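You operate a simulated robot arm through the tools that you are given. There is no shell and no other tool.

You run a simulated robot arm. Do the job below in one go: nothing can be reset, and whatever is moved stays where it is left.

JOB
Find the pressure at which the arm pushes the chair back with about 300 N.
Fine: lock the carriage and open the arm valve; leave the pressure dial on one of its marks; the last stroke shows that force, the push rod ends back and the valve stays open.
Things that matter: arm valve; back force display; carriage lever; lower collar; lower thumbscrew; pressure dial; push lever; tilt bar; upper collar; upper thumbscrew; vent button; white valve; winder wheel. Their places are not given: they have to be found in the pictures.

Only the result counts: the job must be done as asked and must still hold three seconds after the hand-in. Knocking over, shifting, dropping, spilling or breaking anything else fails it.

ROBOT AND FRAMES
A 7-joint arm with a two-finger parallel gripper, fixed in place. Base frame: the origin is on the floor under the middle of its stand, x ahead of it, y to its left, z up. Units: mm, rad, N and s.
With the tool pointing down near the work surface it reaches from about 340 to 880 mm from the base axis. Its first joint turns from -0.297 to 2.199 rad. Payload 1.57 kg.
The tool frame sits at the grasp point between the pads (the TCP): z along the fingers, y along the line on which they close. The tips reach 30 mm beyond it. The gripper opens to 80 mm. The fingers are 17 mm wide and 12 mm thick; the gripper's body (40 by 82 mm) begins 80 mm behind the TCP.
Orientation is told as [roll, pitch, yaw] about the base's x, y, z axes, in that order, counted from this pose: with the fingers straight down and closing along the base's y, the tool's x points along the base's -x, its y along +y and its z along -z.

CONTROLS
- The arm moves only by the tool step_arm. Its argument "increments" is a list of rows, each a list of 3 entries, a list of its own where there are three numbers: the turn, a rotation vector about the tool's x, y, z in degrees, then the shift along the tool's x, y, z in mm, then the finger opening in mm, from 0 to 80. In form: [[[rx, ry, rz], [dx, dy, dz], claw], ...]. A call has 1 to 20 rows; each row shifts and turns the commanded pose from where the row before left it, along the tool's axes as they then stand. A row lasts 0.2 s, in which the tool goes at most 50 mm and 0.15 rad; a call with a longer step from one row to the next is refused whole, and so is a gripper value outside its range. Where a pose cannot be reached the arm comes as near as it can. A force on the tool above 80 N (or 10 N above the force at the start of the call, whichever is more), or a blocked arm, ends the call early, and 0.2 s more pass. The fingers move at their own pace (about 45 mm/s each) and stop on an object; they squeeze with about 39 N. The grip force told is the motor's: it shows also when the fingers shut on nothing. Time passes only in rows, and 0.2 s behind the last, so rows that do not move let the fingers close. It gives the time, the measured TCP pose, the force on the tool (base axes), the opening and the grip force at its end, in the units of the frame above (readings bear some noise), with the torque about the TCP (base axes, N m) and any sound that the robot's microphone picked up, and new pictures: "views" is both (left out), scene, wrist or none.
- Cameras (640 x 400 px; columns grow to the right, rows downward): "scene" is fixed at [221, -501.2, 1596.7]; the picture's right is [0.82, -0.58, 0.00], its down [-0.37, -0.52, -0.77] and it looks along [0.45, 0.63, -0.64] (base axes); focal length 214 px, centre (320, 200). "wrist" rides on the gripper at [72, -7, -122] in the tool frame; the picture's right is [0.09, 1.00, 0.00], its down [-0.84, 0.08, -0.54] and it looks along [-0.54, 0.05, 0.84] (tool axes); focal length 238 px, centre (320, 200).
- move_column(by): slides the trunk up (or, below 0, down) by that many mm; the arm rides with it, the base frame stays. It gives what a move gives, with no picture.
- locate(camera, pixels): there is no depth. For up to 12 entries [column, row, z] of the newest picture of that camera ("zoom" is the newest enlarged one), the place [x, y] in the base frame at which the ray of that pixel passes the height z, good to about 3 mm. No time passes.
- enlarge(camera, box): a new picture of the part [left, top, right, bottom] of that camera's present view, enlarged. No time passes.
- job_done(): hands the job in; it is judged then, once.

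Leave the gripper open and the arm clear of the work at the hand-in unless told otherwise.

The tools are called after "Emit:" as name(argument=value, ...) on one line, values as JSON. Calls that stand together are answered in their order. step_arm: Moves the arm, as the interface text tells. Its arguments: {"type":"object","properties":{"increments":{"type":"array"},"views":{"type":"string","enum":["both","scene","wrist","none"]}},"required":["increments"]} The other tools are called the same way: move_column (by) moves the trunk up or down; locate (camera, pixels) gives the place at which the rays of pixels pass given heights; enlarge (camera, box) takes an enlarged picture of a part of a camera's view; job_done () hands the job in.

At the start:

```text
time_s: 0.0
position: [433.3, -21.4, 1357.4]
tcp_rot: [0.0, 0.0, 0.002]
contact_force: [0.1, -0.5, 0.0]
wrist_torque: [-0.01, 0.03, 0.01]
width: 79.7
grasp_force: 0.0
trunk travel left (down, up): [-725.0, 65.0]
```

scene: 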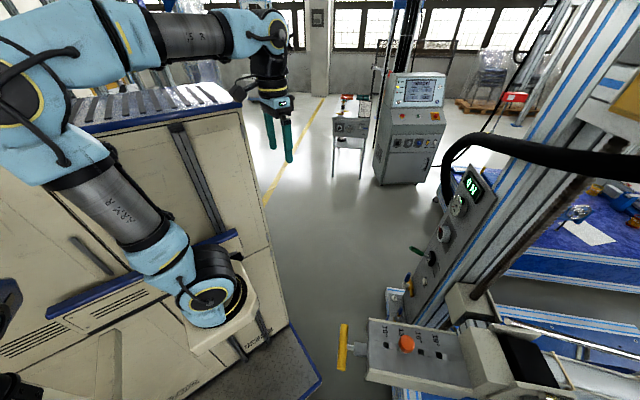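
wrist: 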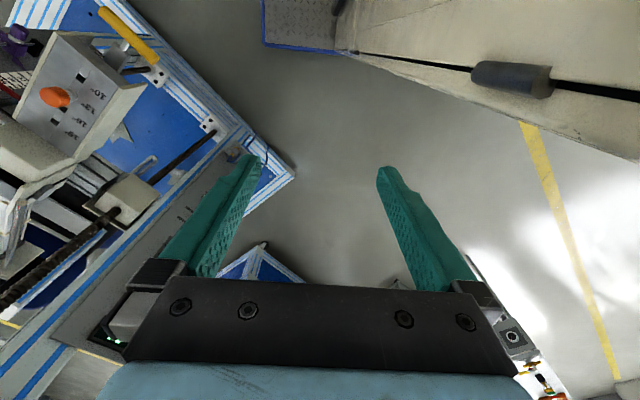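

I see a test rig on the right of the scene: a control panel on a column near (450,220), a grey box with an orange knob at (407,343), and a yellow handle at (343,347). I'll enlarge those parts before moving anything.

Emit:
enlarge(camera="scene", box=[380, 150, 520, 310])

Emit:
enlarge(camera="scene", box=[320, 280, 520, 400])

Emit:
enlarge(camera="scene", box=[440, 230, 640, 400])

Emit:
enlarge(camera="wrist", box=[0, 0, 320, 350])

```text
2.50 times, centred on (450, 230) of scene
```

zoom: 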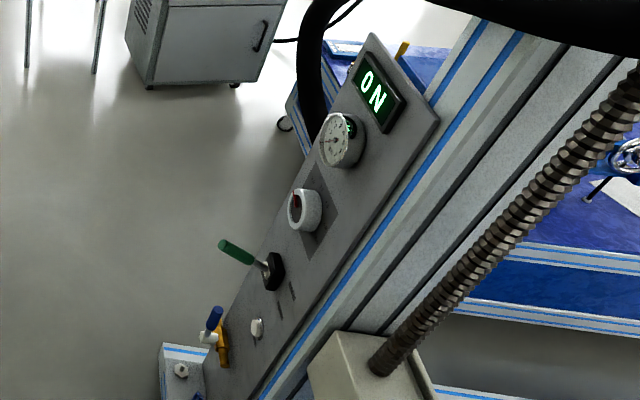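

```text
3.20 times, centred on (420, 340) of scene
```

zoom: 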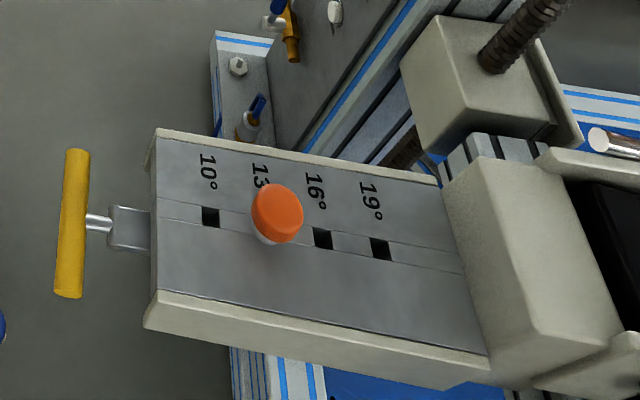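

```text
2.35 times, centred on (540, 315) of scene
```

zoom: 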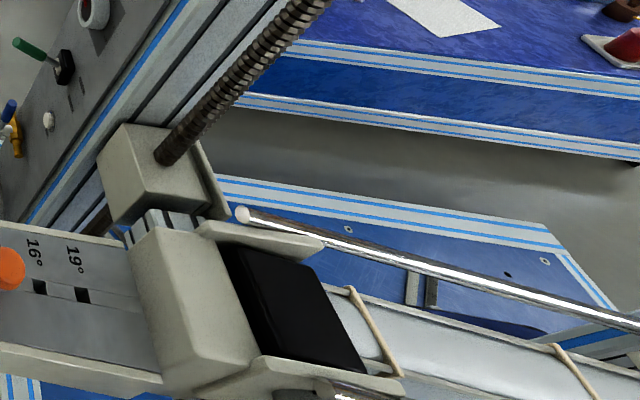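

```text
1.14 times, centred on (160, 175) of wrist
```

zoom: 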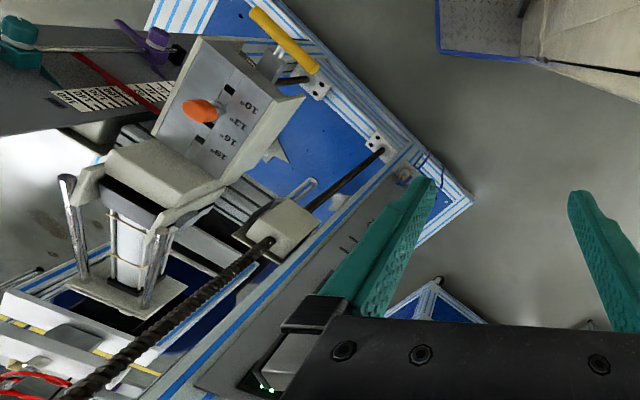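

The display seems to read "0 N". I'll look at the panel controls, the far end and the collars at higher magnification.

Emit:
enlarge(camera="scene", box=[440, 160, 500, 200])

Emit:
enlarge(camera="scene", box=[400, 210, 470, 300])

Emit:
enlarge(camera="scene", box=[425, 185, 485, 245])

Emit:
enlarge(camera="scene", box=[375, 260, 455, 330])

Emit:
enlarge(camera="wrist", box=[0, 0, 120, 100])

Emit:
enlarge(camera="wrist", box=[80, 60, 260, 220])

```text
10.00 times, centred on (470, 180) of scene
```

zoom: 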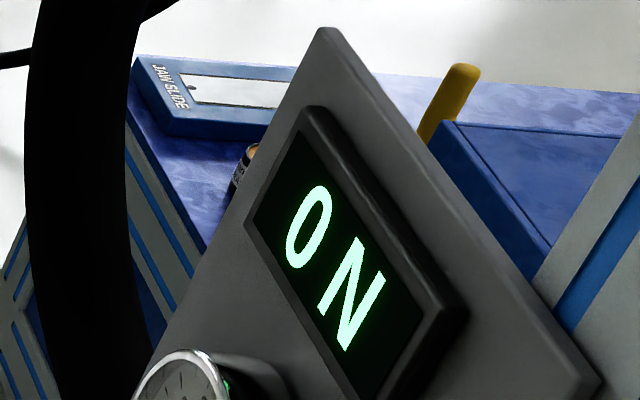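

```text
4.44 times, centred on (435, 255) of scene
```

zoom: 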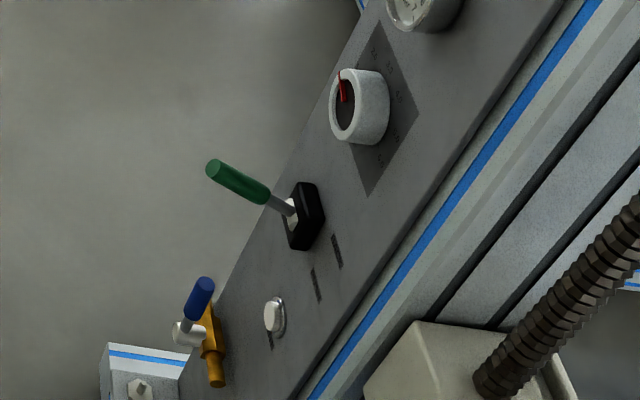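

```text
6.67 times, centred on (455, 215) of scene
```

zoom: 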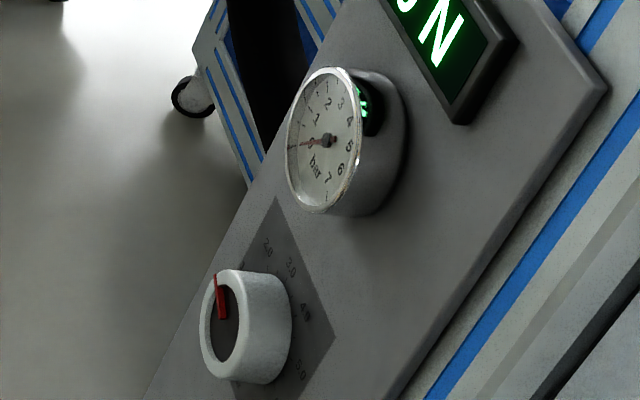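

```text
5.71 times, centred on (415, 295) of scene
```

zoom: 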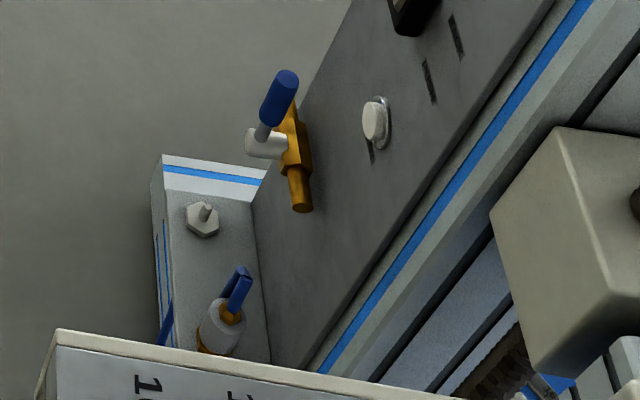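

```text
4.00 times, centred on (60, 50) of wrist
```

zoom: 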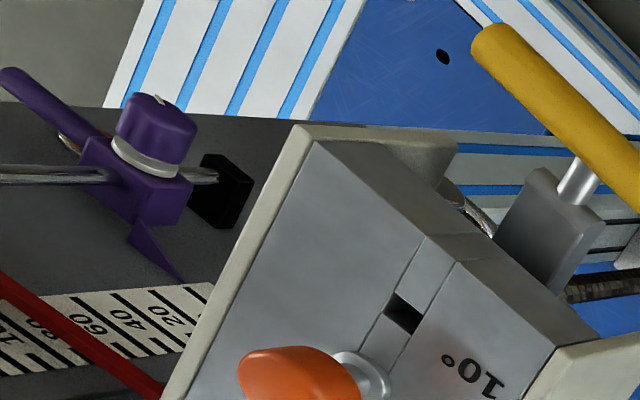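

```text
2.50 times, centred on (170, 140) of wrist
```

zoom: 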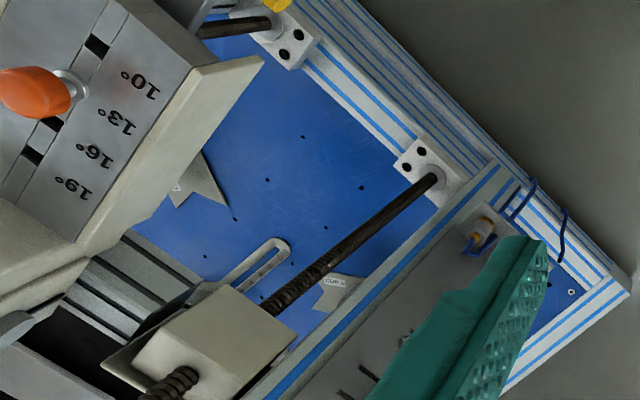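

The panel holds the display, gauge, dial (white with a red pointer), green lever, white button and a yellow valve with a blue handle. To place things I'll compare rays of the same features from both cameras: the orange knob is at scene (407,343) and wrist (54,97), and the white/blue valve at scene (411,309) and wrist (234,154).

Emit:
locate(camera="scene", pixels=[[407, 343, 700], [407, 343, 900], [407, 343, 1100], [411, 309, 500], [411, 309, 700], [411, 309, 900], [443, 233, 900], [443, 233, 1100], [472, 183, 1100], [472, 183, 1300], [343, 347, 900], [343, 347, 1100]])

Emit:
locate(camera="wrist", pixels=[[54, 97, 700], [54, 97, 900], [54, 97, 1100], [234, 154, 500], [234, 154, 700], [234, 154, 900], [127, 35, 900], [127, 35, 1100]])

```text
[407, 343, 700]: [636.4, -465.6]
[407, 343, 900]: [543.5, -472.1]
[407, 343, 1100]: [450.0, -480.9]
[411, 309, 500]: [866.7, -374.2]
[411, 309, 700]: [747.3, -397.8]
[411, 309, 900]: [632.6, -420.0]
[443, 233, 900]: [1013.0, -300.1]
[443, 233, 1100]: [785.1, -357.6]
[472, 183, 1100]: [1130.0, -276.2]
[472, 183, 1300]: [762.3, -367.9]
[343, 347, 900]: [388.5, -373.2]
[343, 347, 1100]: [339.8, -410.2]
```

```text
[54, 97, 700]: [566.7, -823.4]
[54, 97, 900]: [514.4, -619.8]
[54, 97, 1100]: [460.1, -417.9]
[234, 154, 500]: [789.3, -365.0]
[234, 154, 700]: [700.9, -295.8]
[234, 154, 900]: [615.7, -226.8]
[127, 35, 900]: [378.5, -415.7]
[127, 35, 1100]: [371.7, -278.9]
```

The rays agree: the orange knob sits near (475,-475,1045) and the yellow tilt bar near (378,-383,945). The panel is vertical and faces about (-0.72,0.69), around x 800, y -370. I'll turn the tool towards the panel and move gently into the open space in front of it to get a straight view.

Emit:
step_arm(increments=[[[0, -8, 0], [-10, -10, 10], 80], [[0, -8, 0], [-10, -10, 10], 80], [[0, -8, 0], [-10, -10, 10], 80], [[0, -8, 0], [0, 0, 0], 80], [[0, -8, 0], [0, 0, 0], 80], [[0, -8, 0], [0, 0, 0], 80], [[8, 0, 0], [0, 0, 0], 80], [[8, 0, 0], [0, 0, 0], 80], [[8, 0, 0], [0, 0, 0], 80]], views="both")

```text
time_s: 2.2
position: [584.3, -33.6, 1351.9]
tcp_rot: [-0.364, -0.89, -0.094]
contact_force: [0.2, -0.3, -0.7]
wrist_torque: [0.02, -0.01, -0.02]
width: 80.1
grasp_force: 0.1
out of reach, approached as far as the arm can: row 2, 3, 4, 5, 6
trunk travel left (down, up): [-725.0, 65.0]
stopped in row 9: the arm was blocked; the commanded pose is now the measured one
```

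scene: 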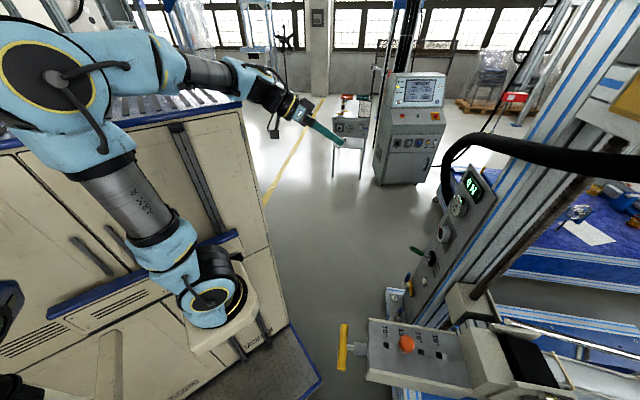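
wrist: 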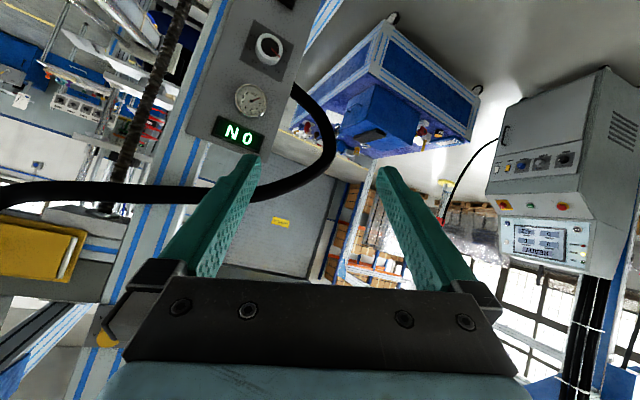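

The arm got close to its reach limit up here; there was no contact, since the force is near 0. The wrist view shows the panel upside down with display, gauge and dial. The panel controls sit lower, so I'll lower the trunk by 250 mm; the space below the tool is clear.

Emit:
move_column(by=-250)

```text
time_s: 3.2
position: [603.9, -18.9, 1379.8]
tcp_rot: [-0.17, -1.041, -0.249]
contact_force: [0.3, 0.1, -0.8]
wrist_torque: [-0.02, 0.02, 0.01]
width: 79.9
grasp_force: 0.1
trunk travel left (down, up): [-670.0, 120.0]
stopped: the arm was blocked; the commanded pose is now the measured one
```

The trunk went down only 55 mm, then was blocked, with no force on the tool. I'll do a still step to look at the scene and see what the arm is touching.

Emit:
step_arm(increments=[[[0, 0, 0], [0, 0, 0], 80]], views="both")

Emit:
enlarge(camera="scene", box=[0, 0, 320, 200])

Emit:
enlarge(camera="scene", box=[0, 200, 320, 400])

```text
time_s: 3.6
position: [602.9, -18.4, 1380.1]
tcp_rot: [-0.177, -1.035, -0.242]
contact_force: [0.2, 0.5, -0.2]
wrist_torque: [-0.02, 0.0, 0.03]
width: 80.0
grasp_force: 0.1
trunk travel left (down, up): [-670.0, 120.0]
```

scene: 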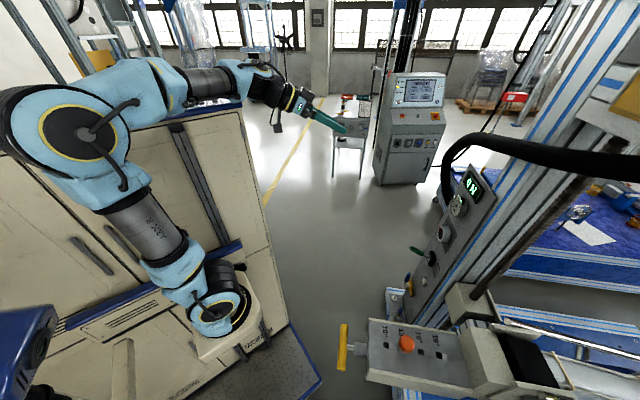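
wrist: 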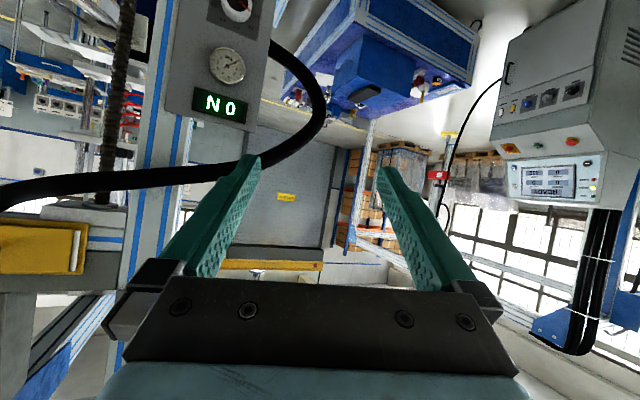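

```text
2.00 times, centred on (160, 100) of scene
```

zoom: 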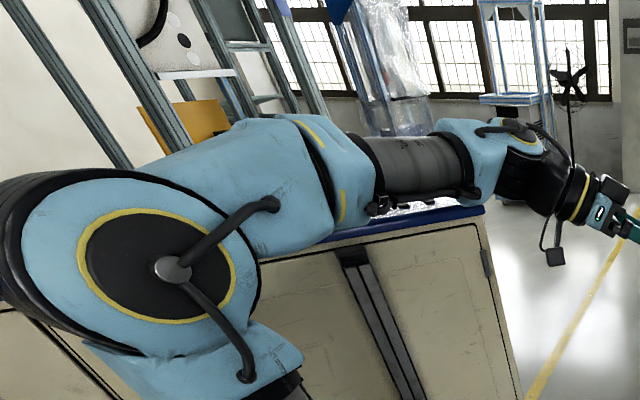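

```text
2.00 times, centred on (160, 300) of scene
```

zoom: 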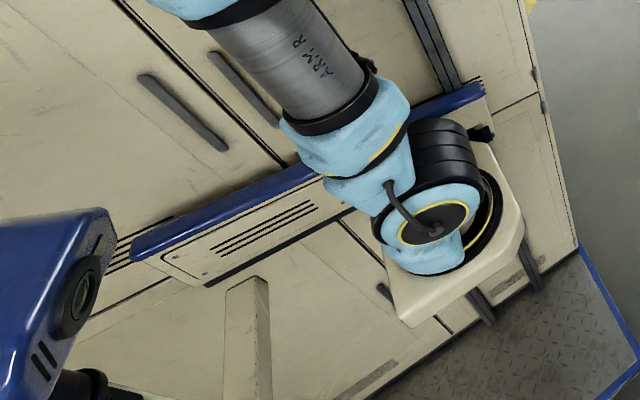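

The beige cabinet (its corner near x 400, y 95, top about z 1435) sits close beside the arm, so the arm was probably touching it or a joint limit. I'll move the tool towards -y, away from the cabinet, and back a bit, then try the trunk again.

Emit:
step_arm(increments=[[[0, 0, 0], [4.8, -32.4, -2.4], 80], [[0, 0, 0], [4.8, -32.4, -2.4], 80], [[0, 0, 0], [4.8, -32.4, -2.4], 80], [[0, 0, 0], [4.8, -32.4, -2.4], 80], [[0, 0, 0], [4.8, -32.4, -2.4], 80], [[0, 0, 0], [4.8, -32.4, -2.4], 80]], views="scene")

```text
time_s: 5.0
position: [599.7, -151.9, 1376.7]
tcp_rot: [-0.19, -1.027, -0.232]
contact_force: [-0.2, 1.1, 0.0]
wrist_torque: [-0.03, -0.02, -0.04]
width: 80.2
grasp_force: 0.0
out of reach, approached as far as the arm can: row 3, 4, 5, 6
trunk travel left (down, up): [-670.0, 120.0]
```

scene: 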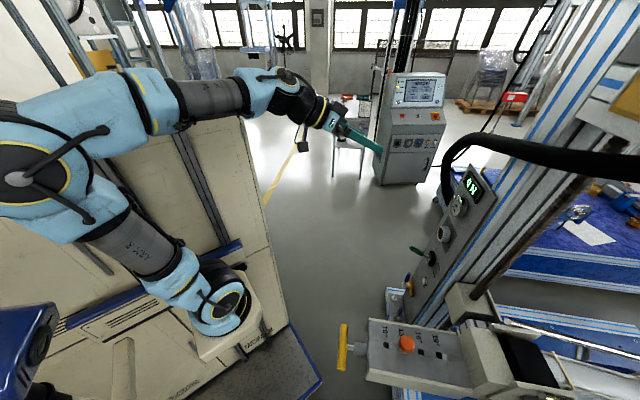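

The arm moved clear to y -152. I'll try lowering the trunk again now.

Emit:
move_column(by=-200)

```text
time_s: 7.1
position: [601.5, -152.1, 1177.8]
tcp_rot: [-0.189, -1.029, -0.235]
contact_force: [-0.3, -0.7, 0.2]
wrist_torque: [0.06, -0.04, 0.0]
width: 79.9
grasp_force: 0.1
trunk travel left (down, up): [-470.0, 320.0]
```

The trunk is down 200 mm. Next I'll turn the tool towards the panel (yaw about -18°, and pitch up a bit) and look.

Emit:
step_arm(increments=[[[5.2, 0.5, 3], [0, 0, 0], 80], [[5.2, 0.5, 3], [0, 0, 0], 80], [[5.2, 0.5, 3], [0, 0, 0], 80], [[0, -5, 0], [0, 0, 0], 80], [[0, -5, 0], [0, 0, 0], 80]], views="both")

```text
time_s: 8.3
position: [600.3, -151.2, 1177.4]
tcp_rot: [-0.28, -1.204, -0.45]
contact_force: [-0.3, -0.3, 0.7]
wrist_torque: [0.01, 0.01, 0.02]
width: 80.2
grasp_force: 0.1
trunk travel left (down, up): [-470.0, 320.0]
```

scene: 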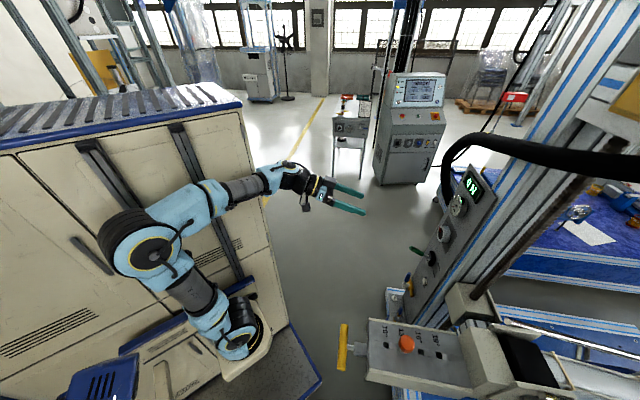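
wrist: 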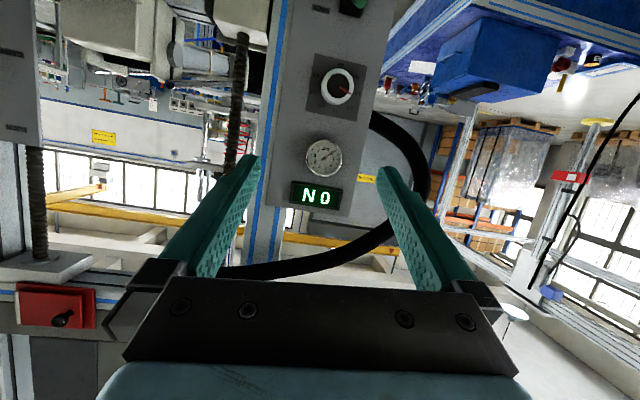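

Now there's a good straight view of the panel (upside down): display at (316,196), gauge at (323,158), dial at (336,87). I'll compare rays with the scene picture to get the panel's position.

Emit:
locate(camera="wrist", pixels=[[316, 196, 1250], [316, 196, 1280], [316, 196, 1300], [316, 196, 1320], [336, 87, 1050], [336, 87, 1100], [336, 87, 1150], [353, 5, 950], [353, 5, 1000], [353, 5, 1050]])

Emit:
locate(camera="scene", pixels=[[473, 184, 1250], [473, 184, 1280], [473, 184, 1300], [473, 184, 1320], [443, 233, 1050], [443, 233, 1100], [443, 233, 1150], [432, 257, 950], [432, 257, 1000], [432, 257, 1050]])

```text
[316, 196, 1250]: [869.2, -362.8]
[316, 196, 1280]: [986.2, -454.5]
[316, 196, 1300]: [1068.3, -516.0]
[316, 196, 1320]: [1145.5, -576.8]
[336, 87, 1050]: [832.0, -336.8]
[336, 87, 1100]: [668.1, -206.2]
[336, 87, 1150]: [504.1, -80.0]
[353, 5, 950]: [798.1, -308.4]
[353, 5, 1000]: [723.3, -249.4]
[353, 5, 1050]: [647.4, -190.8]
```

```text
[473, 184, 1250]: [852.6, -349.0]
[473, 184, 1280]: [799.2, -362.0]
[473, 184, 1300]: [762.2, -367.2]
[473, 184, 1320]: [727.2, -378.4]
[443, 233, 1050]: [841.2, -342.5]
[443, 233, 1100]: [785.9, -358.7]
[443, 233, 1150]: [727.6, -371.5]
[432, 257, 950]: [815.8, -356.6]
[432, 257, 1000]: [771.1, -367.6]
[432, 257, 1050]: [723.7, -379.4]
```

The display is near (855,-351,1248) and the dial near (837,-340,1049). Next I'll lower the trunk by 170 mm to see the lower half of the panel.

Emit:
move_column(by=-170)

Emit:
step_arm(increments=[[[0, 0, 0], [0, 0, 0], 80]], views="both")

```text
time_s: 10.3
position: [601.3, -151.4, 1007.2]
tcp_rot: [-0.281, -1.201, -0.451]
contact_force: [0.6, 0.0, -0.2]
wrist_torque: [0.01, -0.01, 0.04]
width: 79.8
grasp_force: 0.0
trunk travel left (down, up): [-300.0, 490.0]
```

```text
time_s: 10.7
position: [601.1, -152.4, 1007.5]
tcp_rot: [-0.282, -1.203, -0.45]
contact_force: [-0.3, 0.5, -1.3]
wrist_torque: [0.02, 0.02, 0.01]
width: 79.8
grasp_force: 0.0
trunk travel left (down, up): [-300.0, 490.0]
```

scene: 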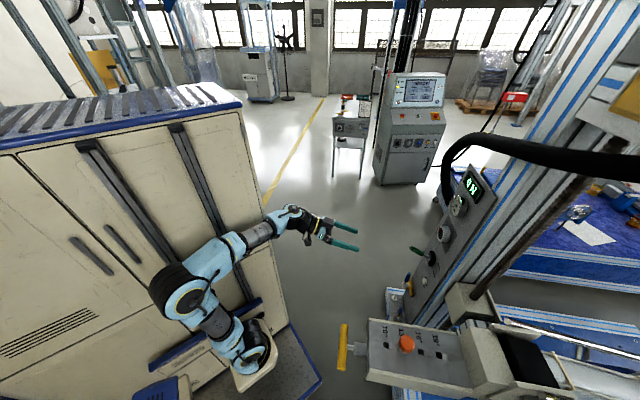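
wrist: 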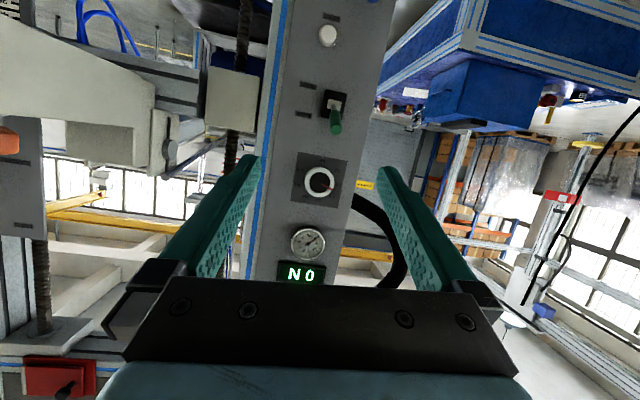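

Good: the panel now shows its dial, green lever, white button and (at the top edge) the blue handle. I'll enlarge to read the labels.

Emit:
enlarge(camera="wrist", box=[270, 150, 370, 220])

Emit:
enlarge(camera="wrist", box=[270, 70, 370, 140])

Emit:
enlarge(camera="wrist", box=[280, 0, 420, 80])

Emit:
enlarge(camera="wrist", box=[0, 0, 260, 200])

```text
5.71 times, centred on (320, 185) of wrist
```

zoom: 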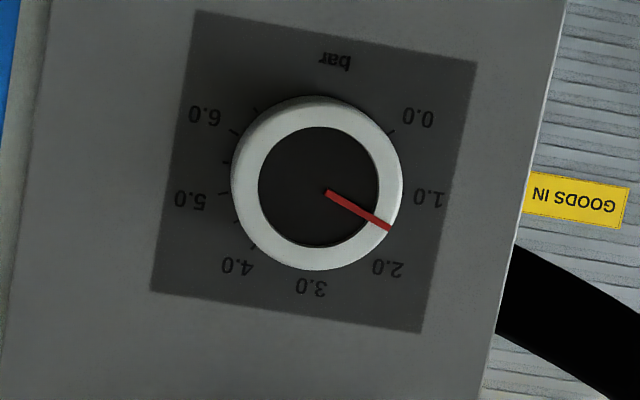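

```text
5.71 times, centred on (320, 105) of wrist
```

zoom: 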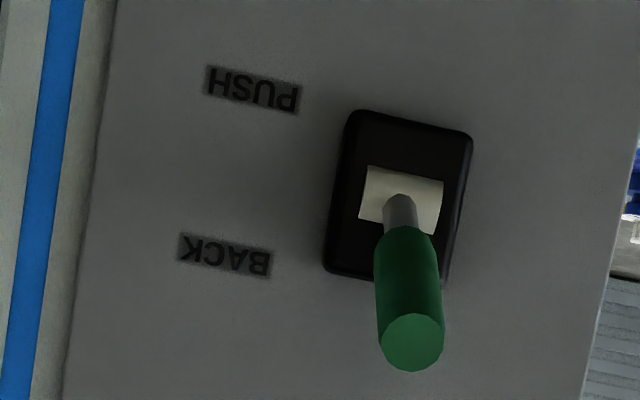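

```text
4.57 times, centred on (350, 40) of wrist
```

zoom: 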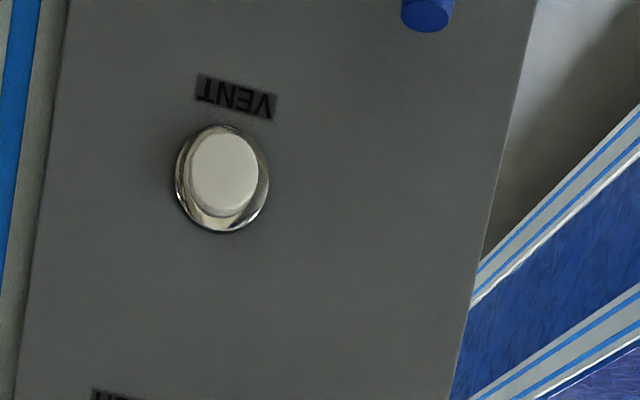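

```text
2.00 times, centred on (130, 100) of wrist
```

zoom: 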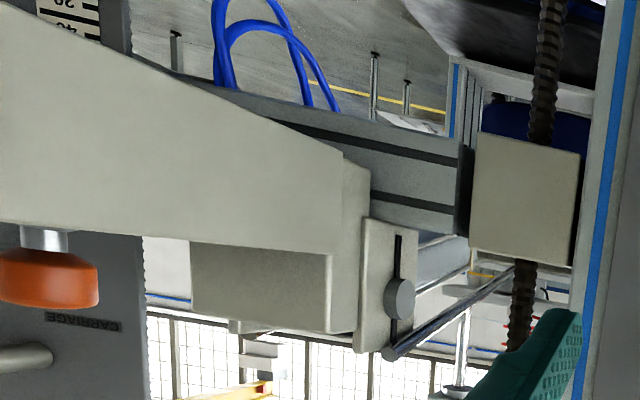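

Labels: PUSH is the lower lever position, BACK is the upper, and the lever is now on BACK. The dial is in bar, 0.0–6.0, with the pointer at about 1.6. VENT is the white button. On the left I see a "CARRIAGE" label on a second column at wrist (40,160). I'll move back a little and pan that way to see the carriage lever.

Emit:
step_arm(increments=[[[7, 0.75, 2.6], [8, -25, -12], 80], [[7, 0.75, 2.6], [8, -25, -12], 80], [[7, 0.75, 2.6], [8, -25, -12], 80], [[7, 0.75, 2.6], [0, -25, 0], 80]], views="both")

Emit:
enlarge(camera="wrist", box=[0, 0, 320, 200])

Emit:
enlarge(camera="wrist", box=[320, 0, 640, 200])

```text
time_s: 11.7
position: [492.2, -192.5, 1002.0]
tcp_rot: [-0.28, -1.193, -0.991]
contact_force: [0.4, -0.1, -0.3]
wrist_torque: [0.02, -0.01, 0.03]
width: 80.1
grasp_force: 0.1
trunk travel left (down, up): [-300.0, 490.0]
```

scene: 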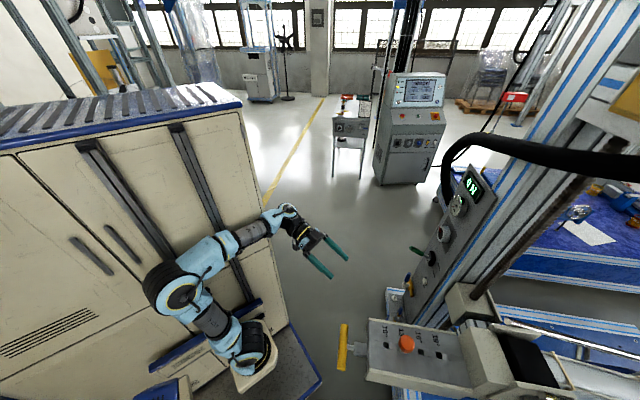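
wrist: 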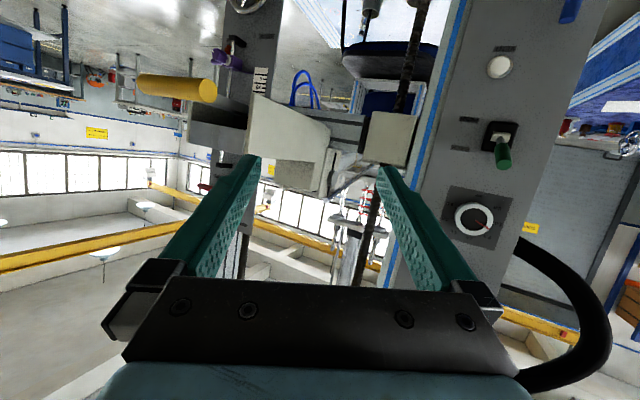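

```text
2.00 times, centred on (160, 100) of wrist
```

zoom: 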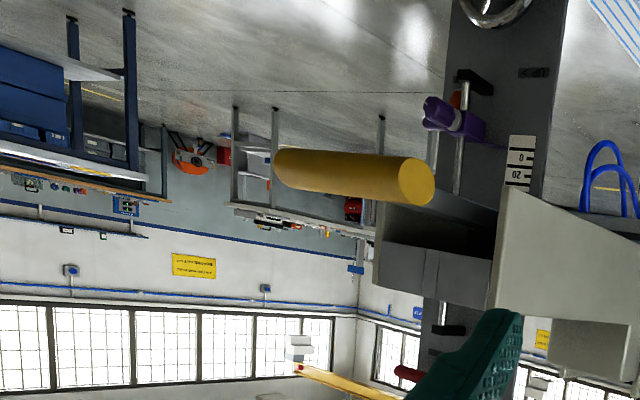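

```text
2.00 times, centred on (480, 100) of wrist
```

zoom: 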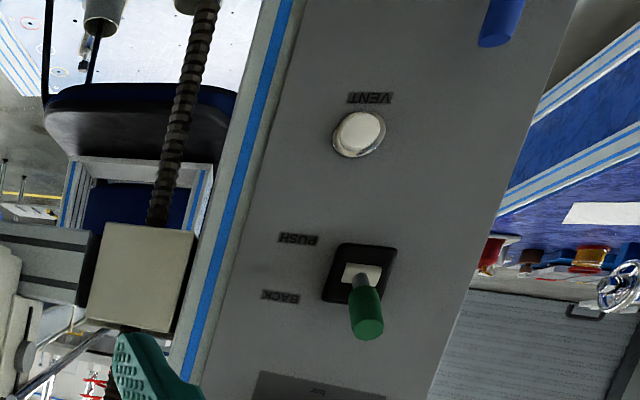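

The second column carries the purple collar (wrist ≈(220,57)), a scale strip, the chrome winder wheel at the top edge (247,0) and a red handle at (205,186). I'll locate these rays.

Emit:
locate(camera="wrist", pixels=[[220, 57, 900], [220, 57, 800], [220, 57, 700], [205, 186, 950], [205, 186, 1000], [247, 3, 700], [247, 3, 800], [499, 67, 850], [499, 67, 800], [570, 8, 700], [570, 8, 750], [477, 218, 1050]])

Emit:
enlarge(camera="wrist", box=[180, 0, 300, 80])

Emit:
enlarge(camera="wrist", box=[180, 120, 300, 200])

```text
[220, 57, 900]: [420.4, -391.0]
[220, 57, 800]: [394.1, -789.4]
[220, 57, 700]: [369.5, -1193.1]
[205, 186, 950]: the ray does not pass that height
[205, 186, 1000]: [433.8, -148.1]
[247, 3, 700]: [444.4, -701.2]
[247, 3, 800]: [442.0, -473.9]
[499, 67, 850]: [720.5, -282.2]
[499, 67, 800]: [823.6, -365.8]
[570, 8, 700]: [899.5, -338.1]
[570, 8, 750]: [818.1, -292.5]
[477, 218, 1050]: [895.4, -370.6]
```

```text
5.00 times, centred on (240, 40) of wrist
```

zoom: 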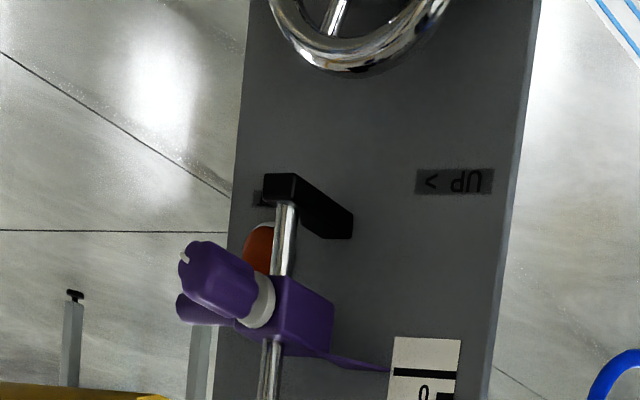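

```text
5.00 times, centred on (240, 160) of wrist
```

zoom: 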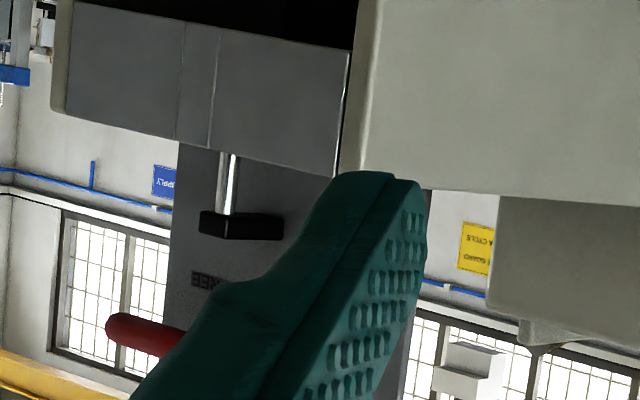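

The red carriage lever is on the second column, near z 1000–1050, with a "FREE" label next to it. The purple (lower) collar is at about (397,-720,817). I'll raise the trunk by 200 mm to pass well above the tilt arm, then move round to face the second column.

Emit:
move_column(by=200)

Emit:
step_arm(increments=[[[0, 0, 0], [3.3, -33, 0.8], 80], [[0, 0, 0], [3.3, -33, 0.8], 80], [[0, 0, 0], [3.3, -33, 0.8], 80], [[0, 0, 0], [3.3, -33, 0.8], 80], [[0, 0, 0], [3.3, -33, 0.8], 80], [[0, 0, 0], [3.3, -33, 0.8], 80]], views="both")

```text
time_s: 13.8
position: [496.4, -192.3, 1203.0]
tcp_rot: [-0.286, -1.192, -0.98]
contact_force: [0.8, 0.1, 0.2]
wrist_torque: [0.01, -0.03, 0.01]
width: 79.9
grasp_force: 0.1
trunk travel left (down, up): [-500.0, 290.0]
```

```text
time_s: 15.2
position: [454.6, -201.5, 1197.7]
tcp_rot: [-0.243, -1.188, -1.045]
contact_force: [-0.8, 0.8, -0.3]
wrist_torque: [-0.02, -0.02, 0.0]
width: 80.2
grasp_force: 0.0
out of reach, approached as far as the arm can: row 2, 3, 4, 5, 6
trunk travel left (down, up): [-500.0, 290.0]
```

scene: 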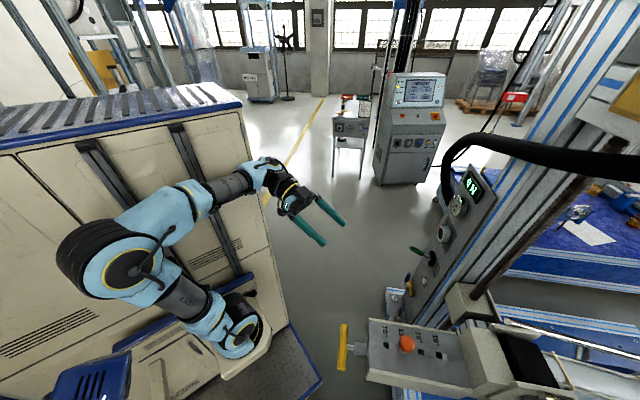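
wrist: 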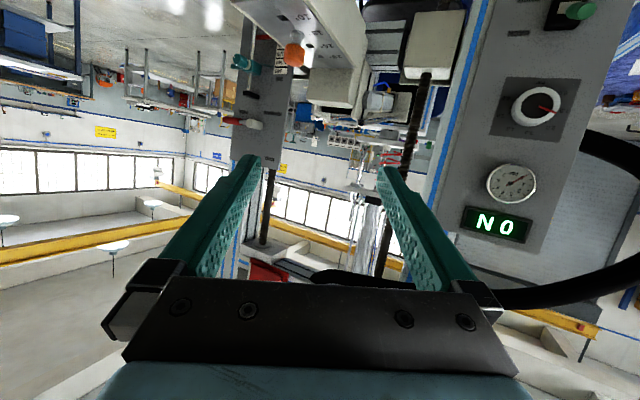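

Part of that motion was out of reach, but the view now shows the red lever at (243,123), the teal collar at (243,62) and the column-2 labels. I'll enlarge.

Emit:
enlarge(camera="wrist", box=[210, 90, 310, 170])

Emit:
enlarge(camera="wrist", box=[210, 0, 370, 110])

Emit:
locate(camera="wrist", pixels=[[243, 123, 1000], [243, 123, 1030], [243, 123, 1060], [243, 123, 1090], [243, 62, 950], [243, 62, 900]])

```text
5.00 times, centred on (260, 130) of wrist
```

zoom: 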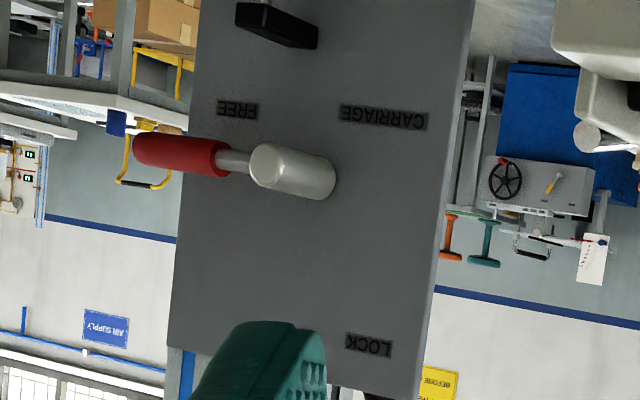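

```text
3.64 times, centred on (290, 55) of wrist
```

zoom: 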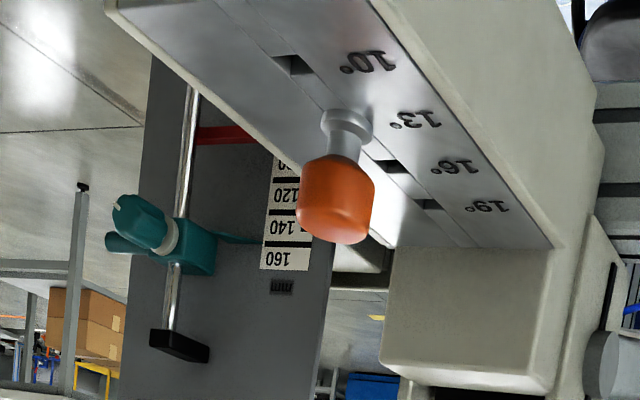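

```text
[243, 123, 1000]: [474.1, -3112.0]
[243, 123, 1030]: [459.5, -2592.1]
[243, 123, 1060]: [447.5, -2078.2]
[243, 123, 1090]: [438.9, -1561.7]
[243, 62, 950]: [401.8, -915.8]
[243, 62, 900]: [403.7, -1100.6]
```

The carriage lever (red handle) points to FREE, to the right when facing the panel. LOCK is above it, so the handle must swing up 90°. It sits at about (405,-745,1132). I'll turn the tool back to face the rig squarely while moving to (560,-290,1200), keeping the wrist away from the base.

Emit:
step_arm(increments=[[[-7, -0.7, -2.7], [-12, 18.6, 26.7], 80], [[-7, -0.7, -2.7], [-10, 10, 29], 80], [[-7, -0.7, -2.7], [-10, 5, 30], 80], [[-7, -0.7, -2.7], [-10, 0, 30], 80]], views="none")

```text
time_s: 16.2
position: [539.8, -196.9, 1138.2]
tcp_rot: [-0.333, -1.19, -0.507]
contact_force: [-0.3, 0.3, -0.8]
wrist_torque: [0.01, -0.01, 0.0]
width: 80.0
grasp_force: 0.1
out of reach, approached as far as the arm can: row 1, 2, 3, 4
trunk travel left (down, up): [-500.0, 290.0]
```

The commanded pose had run ahead of the reachable zone. I'll shift the command outward by about 150 mm in x to bring it back within reach, then check the reading.

Emit:
step_arm(increments=[[[0, 0, 0], [-11.7, 28.8, 21], 80], [[0, 0, 0], [-11.7, 28.8, 21], 80], [[0, 0, 0], [-11.7, 28.8, 21], 80], [[0, 0, 0], [-11.7, 28.8, 21], 80]], views="scene")

```text
time_s: 17.2
position: [686.0, -187.2, 1139.1]
tcp_rot: [-0.291, -1.197, -0.529]
contact_force: [-0.5, 0.2, 0.5]
wrist_torque: [0.05, 0.02, 0.05]
width: 80.0
grasp_force: 0.0
trunk travel left (down, up): [-500.0, 290.0]
```

scene: 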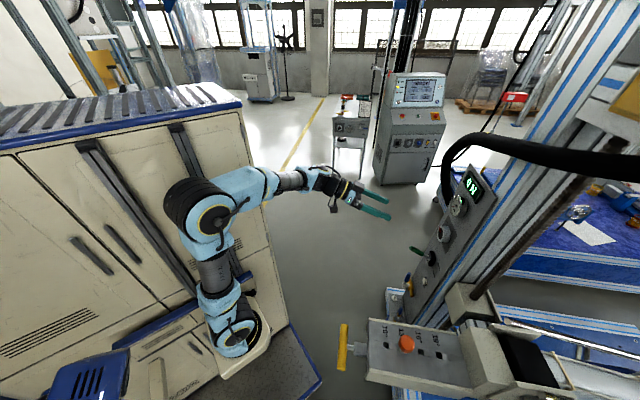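

That was reached exactly, so commands start from the measured pose. Now I'll test how far the arm goes towards -y from here, aiming for (626,-337,1139), which is clear of the panel and tilt arm.

Emit:
step_arm(increments=[[[0, 0, 0], [-1.7, -29.3, 13.4], 80], [[0, 0, 0], [-1.7, -29.3, 13.4], 80], [[0, 0, 0], [-1.7, -29.3, 13.4], 80], [[0, 0, 0], [-1.7, -29.3, 13.4], 80], [[0, 0, 0], [-1.7, -29.3, 13.4], 80]], views="both")

```text
time_s: 18.4
position: [625.2, -335.0, 1140.4]
tcp_rot: [-0.292, -1.196, -0.523]
contact_force: [-0.4, 0.4, -0.6]
wrist_torque: [0.02, -0.01, 0.01]
width: 80.0
grasp_force: 0.1
trunk travel left (down, up): [-500.0, 290.0]
```

scene: 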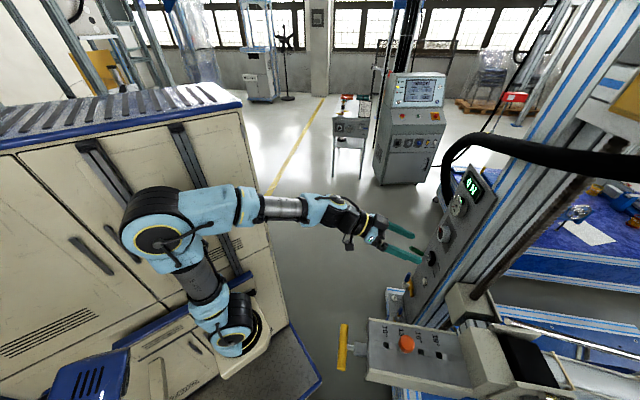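
wrist: 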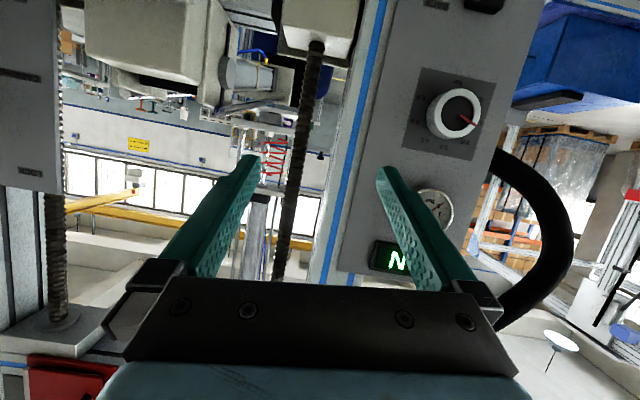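

Reached without trouble. I'll raise the trunk by 80 mm to clear the orange knob and tilt arm, then slide sideways towards column 2.

Emit:
move_column(by=80)

Emit:
step_arm(increments=[[[0, 0, 0], [0, -35, -5], 80], [[0, 0, 0], [0, -35, -5], 80], [[0, 0, 0], [0, -35, -5], 80], [[0, 0, 0], [0, -35, -5], 80], [[0, 0, 0], [0, -35, -5], 80], [[0, 0, 0], [0, -35, -5], 80]], views="both")

```text
time_s: 19.6
position: [624.6, -335.4, 1219.9]
tcp_rot: [-0.29, -1.198, -0.528]
contact_force: [0.2, 0.1, -0.1]
wrist_torque: [0.01, -0.01, -0.01]
width: 80.1
grasp_force: 0.0
trunk travel left (down, up): [-580.0, 210.0]
```

```text
time_s: 21.0
position: [521.3, -428.7, 1222.9]
tcp_rot: [-0.292, -1.197, -0.525]
contact_force: [-0.6, 0.0, 0.2]
wrist_torque: [-0.02, 0.0, 0.01]
width: 79.9
grasp_force: 0.1
out of reach, approached as far as the arm can: row 4, 5, 6
trunk travel left (down, up): [-580.0, 210.0]
```

scene: 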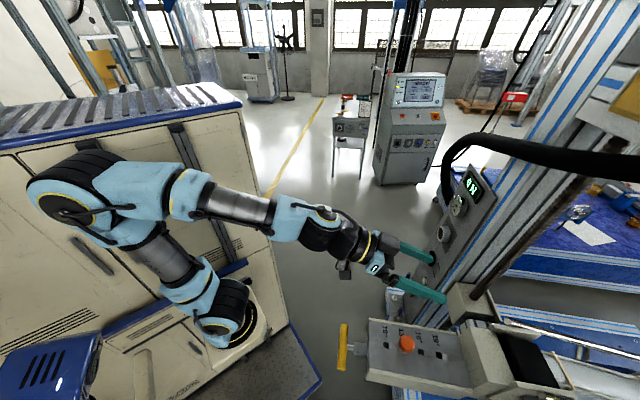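
wrist: 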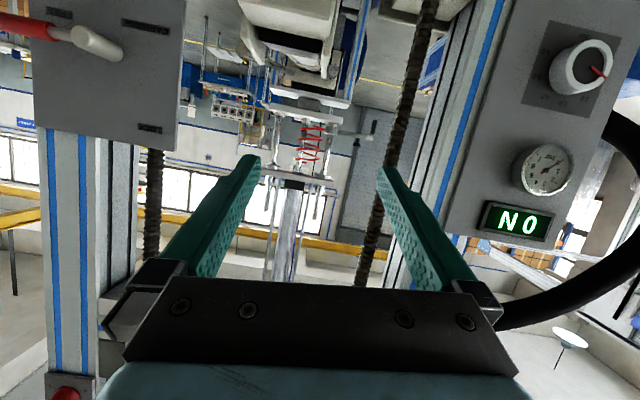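

It stopped at (521,-429,1223) with no contact, so a joint limit applies in this tool attitude. I'll pitch the tool down by 30° and see if more sideways travel opens up.

Emit:
step_arm(increments=[[[0, 7.5, 0], [0, 0, -5], 80], [[0, 7.5, 0], [0, 0, -5], 80], [[0, 7.5, 0], [0, 0, -5], 80], [[0, 7.5, 0], [0, 0, -5], 80]], views="none")

Emit:
step_arm(increments=[[[0, 0, 0], [0, -30, 0], 80], [[0, 0, 0], [0, -30, 0], 80], [[0, 0, 0], [0, -30, 0], 80]], views="scene")

```text
time_s: 22.0
position: [509.2, -417.5, 1235.5]
tcp_rot: [-0.133, -0.68, -0.714]
contact_force: [-0.3, -0.1, -0.1]
wrist_torque: [0.0, -0.04, 0.0]
width: 80.2
grasp_force: 0.1
out of reach, approached as far as the arm can: row 1
trunk travel left (down, up): [-580.0, 210.0]
```

```text
time_s: 22.8
position: [445.1, -479.2, 1242.5]
tcp_rot: [-0.136, -0.684, -0.712]
contact_force: [-0.4, 0.0, -0.3]
wrist_torque: [0.0, 0.0, 0.0]
width: 80.1
grasp_force: 0.1
trunk travel left (down, up): [-580.0, 210.0]
```

scene: 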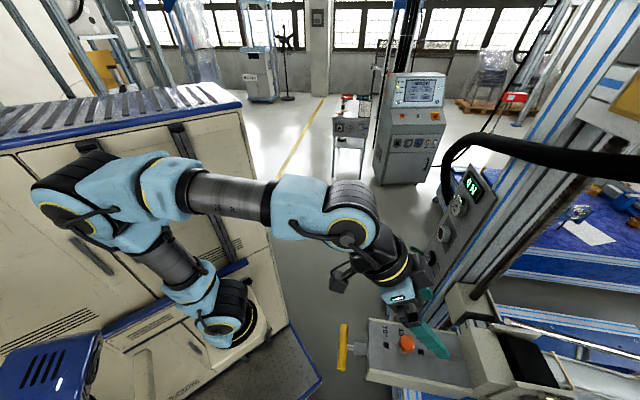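

Pitching down opens more reach: now (445,-479,1242). I'll continue sideways above the tilt arm.

Emit:
step_arm(increments=[[[0, 0, 0], [0, -30, 0], 80], [[0, 0, 0], [0, -30, 0], 80], [[0, 0, 0], [0, -30, 0], 80], [[0, 0, 0], [0, -30, 0], 80], [[0, 0, 0], [0, -30, 0], 80], [[0, 0, 0], [0, -30, 0], 80]], views="both")

```text
time_s: 24.2
position: [317.6, -604.9, 1261.4]
tcp_rot: [-0.136, -0.683, -0.713]
contact_force: [0.4, 0.0, 0.5]
wrist_torque: [0.02, 0.03, -0.02]
width: 80.4
grasp_force: 0.0
trunk travel left (down, up): [-580.0, 210.0]
```

scene: 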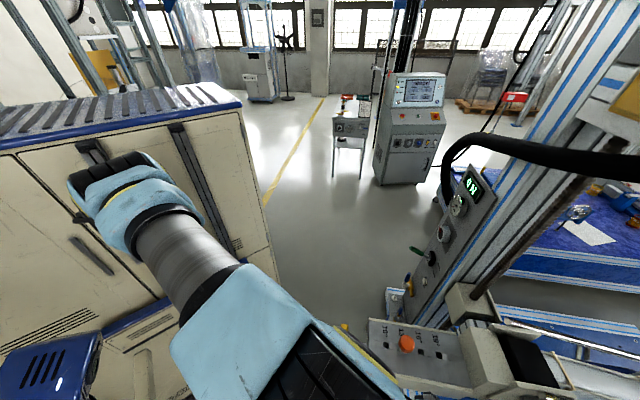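
wrist: 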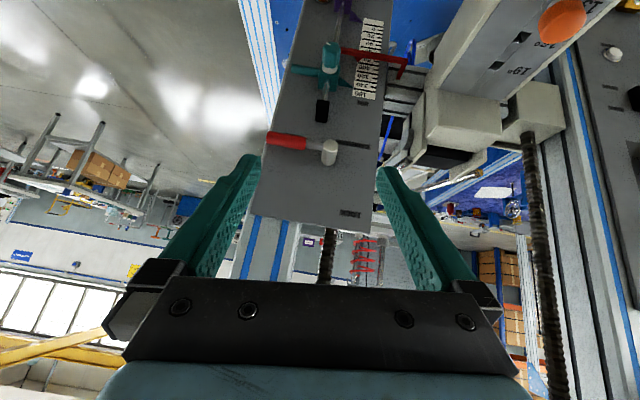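

Reached (318,-605,1261), and now column 2 is in full view: red handle from (268,138) to (305,145), hub at (330,152), LOCK label near (350,212). I'll locate these and zoom in.

Emit:
locate(camera="wrist", pixels=[[270, 138, 1110], [270, 138, 1130], [270, 138, 1150], [305, 144, 1110], [305, 144, 1130], [305, 144, 1150], [330, 150, 1110], [330, 150, 1130], [330, 150, 1150], [350, 212, 1180], [350, 212, 1200], [350, 212, 1220]])

Emit:
enlarge(camera="wrist", box=[240, 60, 400, 220])

Emit:
enlarge(camera="wrist", box=[300, 0, 420, 80])

```text
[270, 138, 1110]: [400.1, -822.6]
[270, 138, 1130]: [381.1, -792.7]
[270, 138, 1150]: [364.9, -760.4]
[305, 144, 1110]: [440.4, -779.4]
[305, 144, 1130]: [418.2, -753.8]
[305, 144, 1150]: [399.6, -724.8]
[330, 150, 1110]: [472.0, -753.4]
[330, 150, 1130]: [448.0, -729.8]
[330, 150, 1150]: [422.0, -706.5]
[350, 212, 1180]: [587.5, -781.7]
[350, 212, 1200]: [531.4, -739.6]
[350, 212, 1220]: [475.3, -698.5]
```

```text
2.50 times, centred on (320, 140) of wrist
```

zoom: 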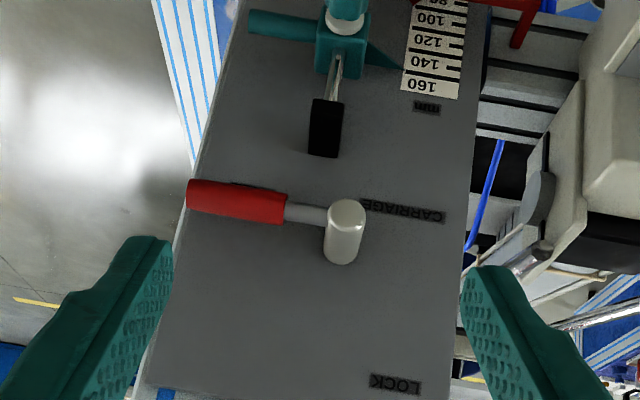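

```text
5.00 times, centred on (360, 40) of wrist
```

zoom: 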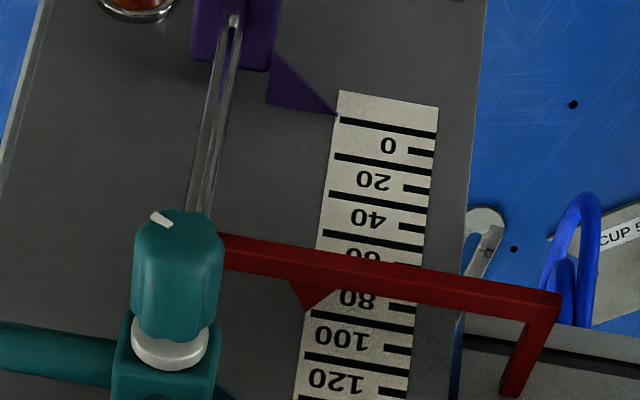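

Readings: the red carriage pointer is at about 88, the teal upper collar at about 148, the purple lower collar at about 0. The lever: hub axis near (444,-727,1132), handle mid about (395,-775,1132), standing about 38 mm off the panel; LOCK is with the handle up. I plan to push it up from below with closed fingers. I'll lower the trunk by 180 mm and pitch the tool up to near horizontal.

Emit:
move_column(by=-180)

Emit:
step_arm(increments=[[[0, -7, 0], [0, 0, 0], 20], [[0, -7, 0], [0, 0, 0], 10], [[0, -7, 0], [0, 0, 0], 0], [[0, -7, 0], [0, 0, 0], 0]], views="both")

```text
time_s: 26.2
position: [317.6, -604.1, 1082.2]
tcp_rot: [-0.135, -0.682, -0.712]
contact_force: [0.3, 0.2, 0.5]
wrist_torque: [-0.01, -0.01, 0.0]
width: 79.8
grasp_force: 0.1
trunk travel left (down, up): [-400.0, 390.0]
```

```text
time_s: 27.2
position: [317.1, -605.2, 1082.3]
tcp_rot: [-0.266, -1.163, -0.553]
contact_force: [0.0, 0.0, 0.1]
wrist_torque: [-0.04, 0.01, -0.01]
width: 0.0
grasp_force: 2.5
trunk travel left (down, up): [-400.0, 390.0]
```

scene: 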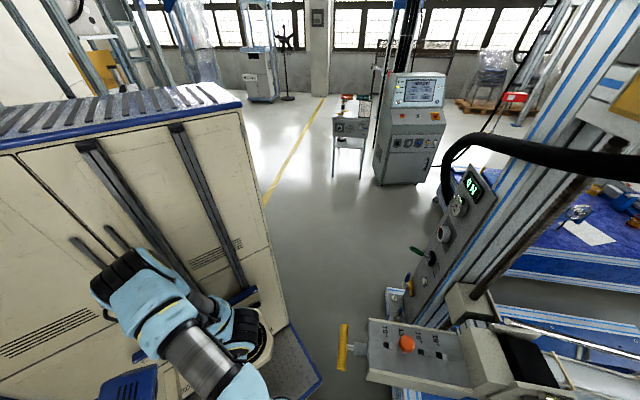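
wrist: 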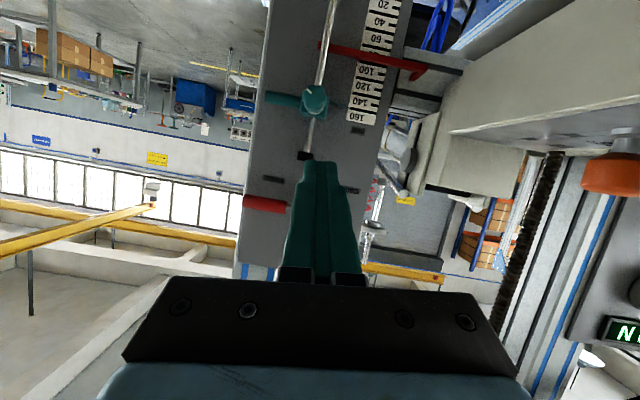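

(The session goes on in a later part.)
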